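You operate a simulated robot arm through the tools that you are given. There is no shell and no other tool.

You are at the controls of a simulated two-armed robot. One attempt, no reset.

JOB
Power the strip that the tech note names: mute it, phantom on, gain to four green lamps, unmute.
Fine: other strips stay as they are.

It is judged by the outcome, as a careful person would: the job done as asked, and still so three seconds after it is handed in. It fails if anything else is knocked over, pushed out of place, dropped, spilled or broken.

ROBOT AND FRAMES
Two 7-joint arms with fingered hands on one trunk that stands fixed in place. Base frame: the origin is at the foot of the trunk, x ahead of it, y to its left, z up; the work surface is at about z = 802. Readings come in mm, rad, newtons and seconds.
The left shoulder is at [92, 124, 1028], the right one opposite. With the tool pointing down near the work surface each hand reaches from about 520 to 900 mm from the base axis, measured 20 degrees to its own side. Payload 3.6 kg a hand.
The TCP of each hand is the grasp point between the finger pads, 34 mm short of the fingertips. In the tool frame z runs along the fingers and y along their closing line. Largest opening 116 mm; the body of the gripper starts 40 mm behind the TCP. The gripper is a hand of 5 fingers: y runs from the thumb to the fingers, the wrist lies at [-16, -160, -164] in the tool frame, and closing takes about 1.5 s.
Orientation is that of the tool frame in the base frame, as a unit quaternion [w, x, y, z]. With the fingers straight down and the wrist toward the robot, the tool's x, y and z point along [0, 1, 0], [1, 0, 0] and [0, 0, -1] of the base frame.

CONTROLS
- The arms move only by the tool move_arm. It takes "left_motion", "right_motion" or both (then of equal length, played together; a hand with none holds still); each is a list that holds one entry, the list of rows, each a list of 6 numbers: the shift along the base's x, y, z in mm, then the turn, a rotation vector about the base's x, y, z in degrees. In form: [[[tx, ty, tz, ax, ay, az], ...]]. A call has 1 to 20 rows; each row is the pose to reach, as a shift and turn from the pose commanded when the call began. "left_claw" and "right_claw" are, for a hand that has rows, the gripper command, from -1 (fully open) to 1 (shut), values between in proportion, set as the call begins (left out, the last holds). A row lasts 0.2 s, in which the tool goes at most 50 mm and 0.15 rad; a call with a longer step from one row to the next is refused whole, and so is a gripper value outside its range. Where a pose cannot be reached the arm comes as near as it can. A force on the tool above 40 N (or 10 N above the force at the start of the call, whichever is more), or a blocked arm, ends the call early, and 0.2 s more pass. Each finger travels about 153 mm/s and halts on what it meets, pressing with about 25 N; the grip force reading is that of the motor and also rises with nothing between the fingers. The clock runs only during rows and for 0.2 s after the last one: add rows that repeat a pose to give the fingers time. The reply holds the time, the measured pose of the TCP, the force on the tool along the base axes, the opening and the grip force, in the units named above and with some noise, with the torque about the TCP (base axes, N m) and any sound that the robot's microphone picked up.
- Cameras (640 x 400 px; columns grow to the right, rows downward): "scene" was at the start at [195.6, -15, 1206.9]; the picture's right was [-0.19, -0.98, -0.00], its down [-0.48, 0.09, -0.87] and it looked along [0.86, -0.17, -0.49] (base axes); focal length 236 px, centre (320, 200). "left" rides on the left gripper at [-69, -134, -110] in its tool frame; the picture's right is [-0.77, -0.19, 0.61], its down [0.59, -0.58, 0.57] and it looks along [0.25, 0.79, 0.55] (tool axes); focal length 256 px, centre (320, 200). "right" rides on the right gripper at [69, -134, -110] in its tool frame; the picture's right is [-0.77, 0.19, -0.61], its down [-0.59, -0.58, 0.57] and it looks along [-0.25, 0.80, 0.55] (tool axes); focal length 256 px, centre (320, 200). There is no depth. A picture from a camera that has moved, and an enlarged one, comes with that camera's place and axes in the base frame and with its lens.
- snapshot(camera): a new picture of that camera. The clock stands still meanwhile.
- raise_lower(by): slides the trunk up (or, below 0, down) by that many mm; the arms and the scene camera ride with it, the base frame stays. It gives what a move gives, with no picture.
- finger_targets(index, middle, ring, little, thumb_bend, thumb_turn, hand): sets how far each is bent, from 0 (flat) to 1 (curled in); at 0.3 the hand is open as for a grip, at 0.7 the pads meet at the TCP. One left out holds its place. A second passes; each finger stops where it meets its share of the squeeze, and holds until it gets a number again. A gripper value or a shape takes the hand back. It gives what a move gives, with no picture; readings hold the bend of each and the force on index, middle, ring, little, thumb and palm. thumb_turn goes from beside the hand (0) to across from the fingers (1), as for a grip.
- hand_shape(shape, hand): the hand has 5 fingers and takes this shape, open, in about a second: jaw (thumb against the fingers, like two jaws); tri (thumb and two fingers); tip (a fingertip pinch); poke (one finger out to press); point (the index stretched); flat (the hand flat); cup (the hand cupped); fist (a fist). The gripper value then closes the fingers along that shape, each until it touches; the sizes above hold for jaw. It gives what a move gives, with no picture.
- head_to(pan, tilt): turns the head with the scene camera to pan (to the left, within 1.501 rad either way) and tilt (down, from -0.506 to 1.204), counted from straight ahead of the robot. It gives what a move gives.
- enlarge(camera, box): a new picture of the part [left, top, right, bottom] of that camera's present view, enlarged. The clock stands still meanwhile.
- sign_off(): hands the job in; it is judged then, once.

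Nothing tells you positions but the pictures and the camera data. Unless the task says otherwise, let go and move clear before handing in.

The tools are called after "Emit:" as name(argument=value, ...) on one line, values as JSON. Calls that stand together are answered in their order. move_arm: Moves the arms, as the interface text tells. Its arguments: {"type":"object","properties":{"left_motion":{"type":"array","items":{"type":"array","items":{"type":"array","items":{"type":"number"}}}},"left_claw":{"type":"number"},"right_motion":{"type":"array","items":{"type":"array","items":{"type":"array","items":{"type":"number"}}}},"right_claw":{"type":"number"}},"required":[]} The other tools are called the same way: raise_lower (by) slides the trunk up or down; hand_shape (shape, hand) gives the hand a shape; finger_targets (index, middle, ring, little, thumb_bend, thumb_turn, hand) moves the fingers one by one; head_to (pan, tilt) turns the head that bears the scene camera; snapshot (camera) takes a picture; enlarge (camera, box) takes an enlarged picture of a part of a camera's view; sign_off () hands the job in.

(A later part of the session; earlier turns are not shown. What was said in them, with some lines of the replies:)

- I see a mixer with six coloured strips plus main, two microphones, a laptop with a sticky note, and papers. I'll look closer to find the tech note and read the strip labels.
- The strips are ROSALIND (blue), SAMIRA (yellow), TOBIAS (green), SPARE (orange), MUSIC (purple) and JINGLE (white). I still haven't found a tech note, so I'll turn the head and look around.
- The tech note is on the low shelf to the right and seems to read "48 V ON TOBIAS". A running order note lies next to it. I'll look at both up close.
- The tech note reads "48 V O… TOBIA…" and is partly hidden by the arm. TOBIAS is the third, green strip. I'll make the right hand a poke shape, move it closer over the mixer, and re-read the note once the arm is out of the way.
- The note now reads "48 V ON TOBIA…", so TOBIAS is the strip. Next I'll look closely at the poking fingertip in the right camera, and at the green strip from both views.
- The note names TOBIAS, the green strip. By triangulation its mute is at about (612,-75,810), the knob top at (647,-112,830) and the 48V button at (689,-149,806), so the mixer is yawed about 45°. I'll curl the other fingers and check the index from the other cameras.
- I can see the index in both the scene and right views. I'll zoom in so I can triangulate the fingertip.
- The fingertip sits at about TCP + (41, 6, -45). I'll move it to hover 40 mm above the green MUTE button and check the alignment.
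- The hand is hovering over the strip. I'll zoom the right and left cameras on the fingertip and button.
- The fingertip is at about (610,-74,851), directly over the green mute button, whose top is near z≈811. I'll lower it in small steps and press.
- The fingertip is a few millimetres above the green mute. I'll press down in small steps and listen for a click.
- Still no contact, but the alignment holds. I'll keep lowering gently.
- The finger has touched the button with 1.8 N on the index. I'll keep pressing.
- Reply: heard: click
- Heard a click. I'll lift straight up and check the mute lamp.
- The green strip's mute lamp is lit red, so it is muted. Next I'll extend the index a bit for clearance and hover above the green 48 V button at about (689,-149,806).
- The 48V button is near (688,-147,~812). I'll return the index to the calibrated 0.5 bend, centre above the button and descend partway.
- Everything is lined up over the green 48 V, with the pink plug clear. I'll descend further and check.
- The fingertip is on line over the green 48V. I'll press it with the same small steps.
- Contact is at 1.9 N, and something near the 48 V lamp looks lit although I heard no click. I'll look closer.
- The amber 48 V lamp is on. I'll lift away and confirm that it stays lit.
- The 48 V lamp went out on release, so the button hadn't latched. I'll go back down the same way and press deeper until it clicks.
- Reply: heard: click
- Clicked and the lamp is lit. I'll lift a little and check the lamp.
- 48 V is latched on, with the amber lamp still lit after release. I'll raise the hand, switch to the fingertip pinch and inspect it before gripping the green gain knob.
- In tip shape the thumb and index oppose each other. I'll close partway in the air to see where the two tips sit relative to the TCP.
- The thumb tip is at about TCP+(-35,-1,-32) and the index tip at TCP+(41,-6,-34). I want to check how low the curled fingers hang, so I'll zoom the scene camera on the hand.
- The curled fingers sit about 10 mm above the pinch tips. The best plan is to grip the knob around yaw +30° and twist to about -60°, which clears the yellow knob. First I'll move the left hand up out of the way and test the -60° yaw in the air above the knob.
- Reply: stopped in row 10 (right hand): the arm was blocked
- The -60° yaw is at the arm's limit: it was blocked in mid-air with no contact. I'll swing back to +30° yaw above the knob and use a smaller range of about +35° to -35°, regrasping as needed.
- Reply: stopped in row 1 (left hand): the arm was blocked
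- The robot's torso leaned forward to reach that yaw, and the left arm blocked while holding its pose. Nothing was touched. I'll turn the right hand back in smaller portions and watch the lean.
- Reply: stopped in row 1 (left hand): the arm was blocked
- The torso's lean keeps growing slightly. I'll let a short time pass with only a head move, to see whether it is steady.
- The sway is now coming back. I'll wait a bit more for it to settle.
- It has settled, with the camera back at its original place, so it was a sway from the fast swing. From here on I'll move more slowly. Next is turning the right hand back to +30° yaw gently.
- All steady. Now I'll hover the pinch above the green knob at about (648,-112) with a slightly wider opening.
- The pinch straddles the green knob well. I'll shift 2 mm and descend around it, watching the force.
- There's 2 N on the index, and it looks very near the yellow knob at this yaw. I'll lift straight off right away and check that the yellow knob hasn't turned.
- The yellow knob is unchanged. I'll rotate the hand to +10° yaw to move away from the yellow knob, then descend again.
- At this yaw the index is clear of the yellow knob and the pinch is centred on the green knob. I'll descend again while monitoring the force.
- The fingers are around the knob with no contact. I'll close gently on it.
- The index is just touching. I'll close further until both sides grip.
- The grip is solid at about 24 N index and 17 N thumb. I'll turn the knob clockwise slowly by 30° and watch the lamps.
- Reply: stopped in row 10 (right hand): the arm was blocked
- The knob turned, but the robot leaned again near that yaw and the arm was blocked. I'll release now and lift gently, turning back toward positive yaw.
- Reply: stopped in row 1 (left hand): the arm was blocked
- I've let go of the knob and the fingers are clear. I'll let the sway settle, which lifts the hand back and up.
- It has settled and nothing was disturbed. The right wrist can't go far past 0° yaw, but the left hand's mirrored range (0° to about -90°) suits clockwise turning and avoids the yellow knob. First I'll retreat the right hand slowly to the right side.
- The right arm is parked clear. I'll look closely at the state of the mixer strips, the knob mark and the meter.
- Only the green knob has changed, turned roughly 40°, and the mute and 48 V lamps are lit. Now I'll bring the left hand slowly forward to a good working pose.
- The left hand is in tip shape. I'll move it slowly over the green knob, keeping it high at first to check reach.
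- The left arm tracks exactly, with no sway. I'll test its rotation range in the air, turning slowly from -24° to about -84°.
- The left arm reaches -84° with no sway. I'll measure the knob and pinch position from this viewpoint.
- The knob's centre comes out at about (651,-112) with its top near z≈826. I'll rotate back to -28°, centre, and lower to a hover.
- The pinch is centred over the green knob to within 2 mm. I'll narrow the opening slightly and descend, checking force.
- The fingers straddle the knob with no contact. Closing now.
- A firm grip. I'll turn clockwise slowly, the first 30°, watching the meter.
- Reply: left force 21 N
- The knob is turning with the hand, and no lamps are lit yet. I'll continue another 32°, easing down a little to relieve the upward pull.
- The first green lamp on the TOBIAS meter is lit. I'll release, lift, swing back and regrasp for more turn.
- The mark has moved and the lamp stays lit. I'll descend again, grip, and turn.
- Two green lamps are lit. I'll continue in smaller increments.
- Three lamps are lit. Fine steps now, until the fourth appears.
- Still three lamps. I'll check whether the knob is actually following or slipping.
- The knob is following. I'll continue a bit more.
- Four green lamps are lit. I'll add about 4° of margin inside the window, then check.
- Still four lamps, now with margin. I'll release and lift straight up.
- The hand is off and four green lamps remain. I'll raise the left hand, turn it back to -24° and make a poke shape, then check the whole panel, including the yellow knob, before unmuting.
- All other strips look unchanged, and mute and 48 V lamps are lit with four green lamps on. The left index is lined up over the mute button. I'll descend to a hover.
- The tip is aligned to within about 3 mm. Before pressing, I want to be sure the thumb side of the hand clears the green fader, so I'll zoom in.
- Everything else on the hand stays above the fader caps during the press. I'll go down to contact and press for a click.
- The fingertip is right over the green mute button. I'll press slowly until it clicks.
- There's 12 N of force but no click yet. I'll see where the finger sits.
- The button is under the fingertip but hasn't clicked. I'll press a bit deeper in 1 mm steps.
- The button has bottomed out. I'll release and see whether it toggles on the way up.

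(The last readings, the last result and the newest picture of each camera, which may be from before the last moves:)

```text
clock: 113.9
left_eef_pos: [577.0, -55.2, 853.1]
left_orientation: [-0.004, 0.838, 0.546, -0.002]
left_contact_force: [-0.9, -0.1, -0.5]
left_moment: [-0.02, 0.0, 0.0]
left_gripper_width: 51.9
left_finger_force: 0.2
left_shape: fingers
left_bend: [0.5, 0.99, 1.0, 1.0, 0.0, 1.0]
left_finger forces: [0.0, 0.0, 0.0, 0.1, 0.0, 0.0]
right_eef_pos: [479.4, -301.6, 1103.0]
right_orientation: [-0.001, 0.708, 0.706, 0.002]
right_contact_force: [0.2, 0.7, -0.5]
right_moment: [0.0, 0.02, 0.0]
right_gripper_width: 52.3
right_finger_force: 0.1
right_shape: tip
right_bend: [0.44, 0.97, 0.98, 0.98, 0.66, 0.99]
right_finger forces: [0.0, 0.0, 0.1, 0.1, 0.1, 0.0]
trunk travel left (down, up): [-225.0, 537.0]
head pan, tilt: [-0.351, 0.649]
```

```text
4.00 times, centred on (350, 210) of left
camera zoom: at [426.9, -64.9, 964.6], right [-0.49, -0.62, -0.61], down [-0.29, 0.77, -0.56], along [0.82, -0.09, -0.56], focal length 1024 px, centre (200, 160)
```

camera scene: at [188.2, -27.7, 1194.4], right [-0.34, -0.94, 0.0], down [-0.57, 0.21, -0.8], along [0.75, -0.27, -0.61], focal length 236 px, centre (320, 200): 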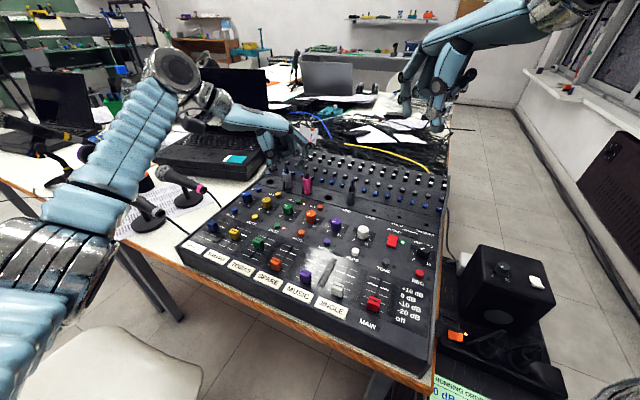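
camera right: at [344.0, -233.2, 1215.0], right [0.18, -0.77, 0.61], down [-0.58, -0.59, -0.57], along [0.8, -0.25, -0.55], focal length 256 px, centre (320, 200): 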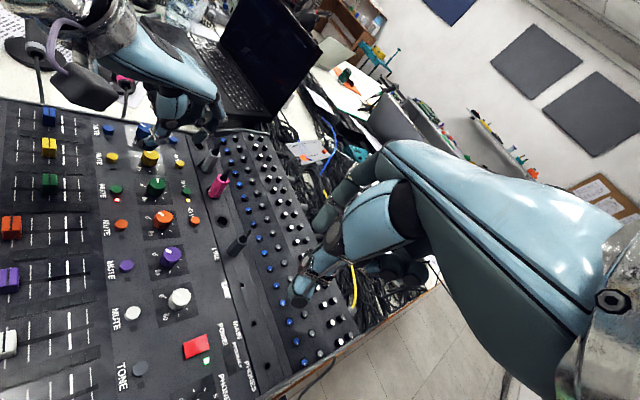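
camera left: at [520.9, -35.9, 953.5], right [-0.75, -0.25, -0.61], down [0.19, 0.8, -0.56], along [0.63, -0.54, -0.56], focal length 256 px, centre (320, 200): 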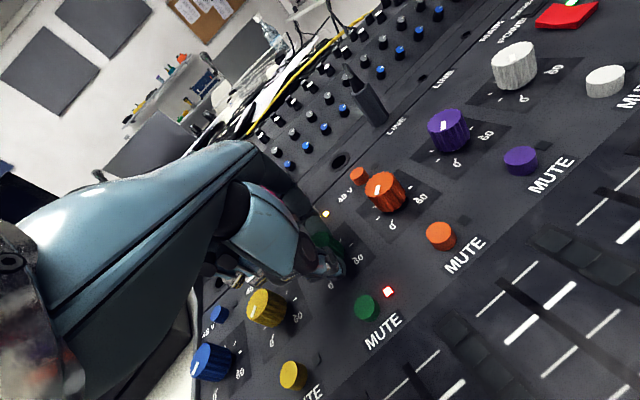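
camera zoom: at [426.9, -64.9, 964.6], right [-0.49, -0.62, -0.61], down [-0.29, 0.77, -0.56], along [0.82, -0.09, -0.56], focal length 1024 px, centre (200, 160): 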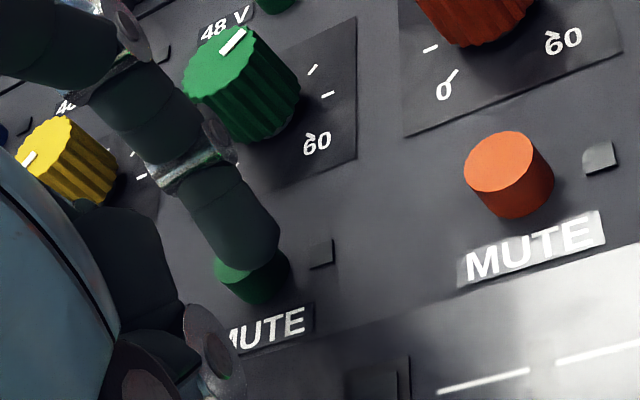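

The mute lamp went out on release: the strip is unmuted, with four green lamps. I'll lift the left hand up and slowly clear of the mixer.

Emit:
move_arm(left_motion=[[[0, 0, 8, 0, 0, 0], [0, 0, 20, 0, 0, 0], [0, 0, 36, 0, 0, 0], [0, 0, 54, 0, 0, 0], [0, 2, 74, 0, 0, 0], [0, 6, 94, 0, 0, 0], [0, 12, 114, 0, 0, 0], [0, 20, 134, 0, 0, 0], [0, 30, 154, 0, 0, 0], [0, 42, 172, 0, 0, 0], [0, 54, 190, 0, 0, 0], [-2, 68, 206, 0, 0, 0], [-4, 82, 220, 0, 0, 0], [-6, 96, 234, 0, 0, 0], [-8, 110, 246, 0, 0, 0], [-10, 124, 256, 0, 0, 0], [-12, 138, 264, 0, 0, 0], [-14, 150, 268, 0, 0, 0], [-14, 158, 270, 0, 0, 0], [-14, 160, 270, 0, 0, 0]]])

Emit:
enlarge(camera="scene", box=[180, 160, 460, 360])

Emit:
enlarge(camera="right", box=[0, 90, 240, 260])

Emit:
snapshot(camera="scene")

```text
clock: 118.1
left_eef_pos: [563.6, 105.5, 1125.6]
left_orientation: [-0.001, 0.838, 0.545, 0.0]
left_contact_force: [0.1, -0.1, -0.3]
left_moment: [0.01, -0.02, -0.02]
left_gripper_width: 52.1
left_finger_force: 0.0
left_shape: fingers
left_bend: [0.5, 0.99, 1.0, 1.0, 0.0, 1.0]
left_finger forces: [0.0, 0.0, 0.0, 0.0, 0.0, 0.0]
right_eef_pos: [478.7, -301.6, 1103.3]
right_orientation: [0.001, 0.707, 0.707, 0.002]
right_contact_force: [0.1, -0.6, 0.7]
right_moment: [-0.03, 0.02, 0.0]
right_gripper_width: 52.4
right_finger_force: 0.2
right_shape: tip
right_bend: [0.44, 0.97, 0.98, 0.98, 0.66, 0.99]
right_finger forces: [0.0, 0.0, 0.0, 0.0, 0.0, 0.1]
trunk travel left (down, up): [-225.0, 537.0]
head pan, tilt: [-0.351, 0.649]
```

```text
2.00 times, centred on (320, 260) of scene
camera zoom: at [188.0, -27.8, 1194.4], right [-0.34, -0.94, 0.0], down [-0.57, 0.21, -0.8], along [0.75, -0.27, -0.6], focal length 473 px, centre (320, 80)
```

zoom: 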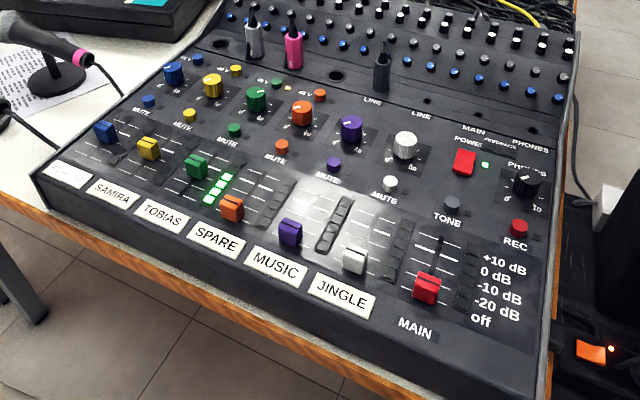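

```text
2.35 times, centred on (120, 175) of right
camera zoom: at [343.8, -232.7, 1215.1], right [0.18, -0.77, 0.61], down [-0.58, -0.59, -0.57], along [0.8, -0.25, -0.55], focal length 602 px, centre (791, 259)
```

zoom: 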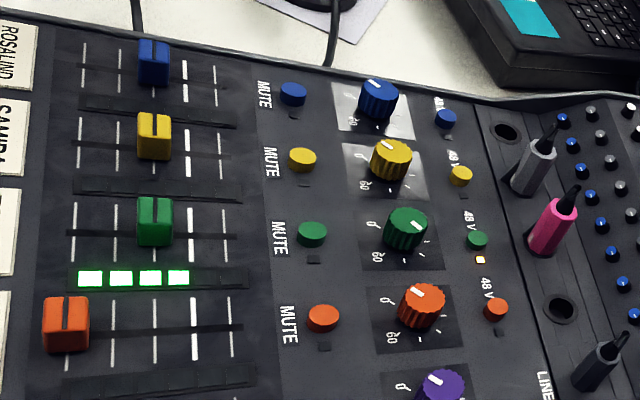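

```text
taken
camera scene: at [188.0, -27.8, 1194.4], right [-0.34, -0.94, 0.0], down [-0.57, 0.21, -0.8], along [0.75, -0.27, -0.6], focal length 236 px, centre (320, 200)
```

scene: 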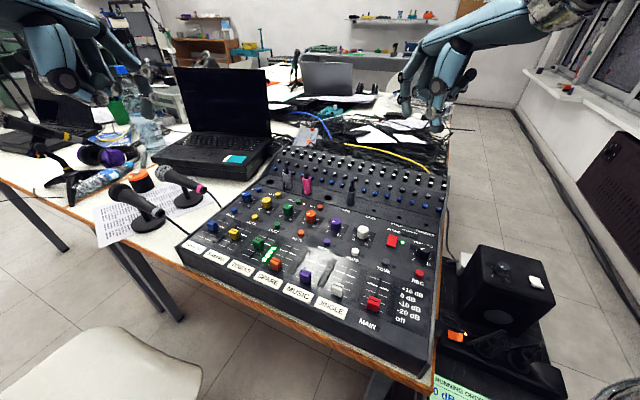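

TOBIAS now has 48 V on (amber lamp lit), mute off and exactly four green lamps. The other strips' knobs, faders and lamps match the earlier view, and both hands are clear. I'm handing in.

Emit:
sign_off()

```text
The job is handed in.
```

The TOBIAS strip, which the tech note names, is powered as you asked and the job is handed in. I muted it, switched phantom power on, raised the gain until four green lamps lit, then unmuted it.

- **Final state:** before handing in, the 48 V lamp was lit, the mute lamp was off and the meter showed exactly four green lamps.
- **Other strips:** their knobs, faders and lamps looked the same as before I started. The left hand's index finger brushed the yellow SAMIRA gain knob's area once with about 2 N, and its mark had not moved.
- **Robot sway:** the trunk leaned forward twice when the right arm hit its limit. The second time, the right hand was gripping the TOBIAS gain knob. I saw nothing knocked over or moved, and I did the rest with the left hand.

Both hands are clear of the mixer.
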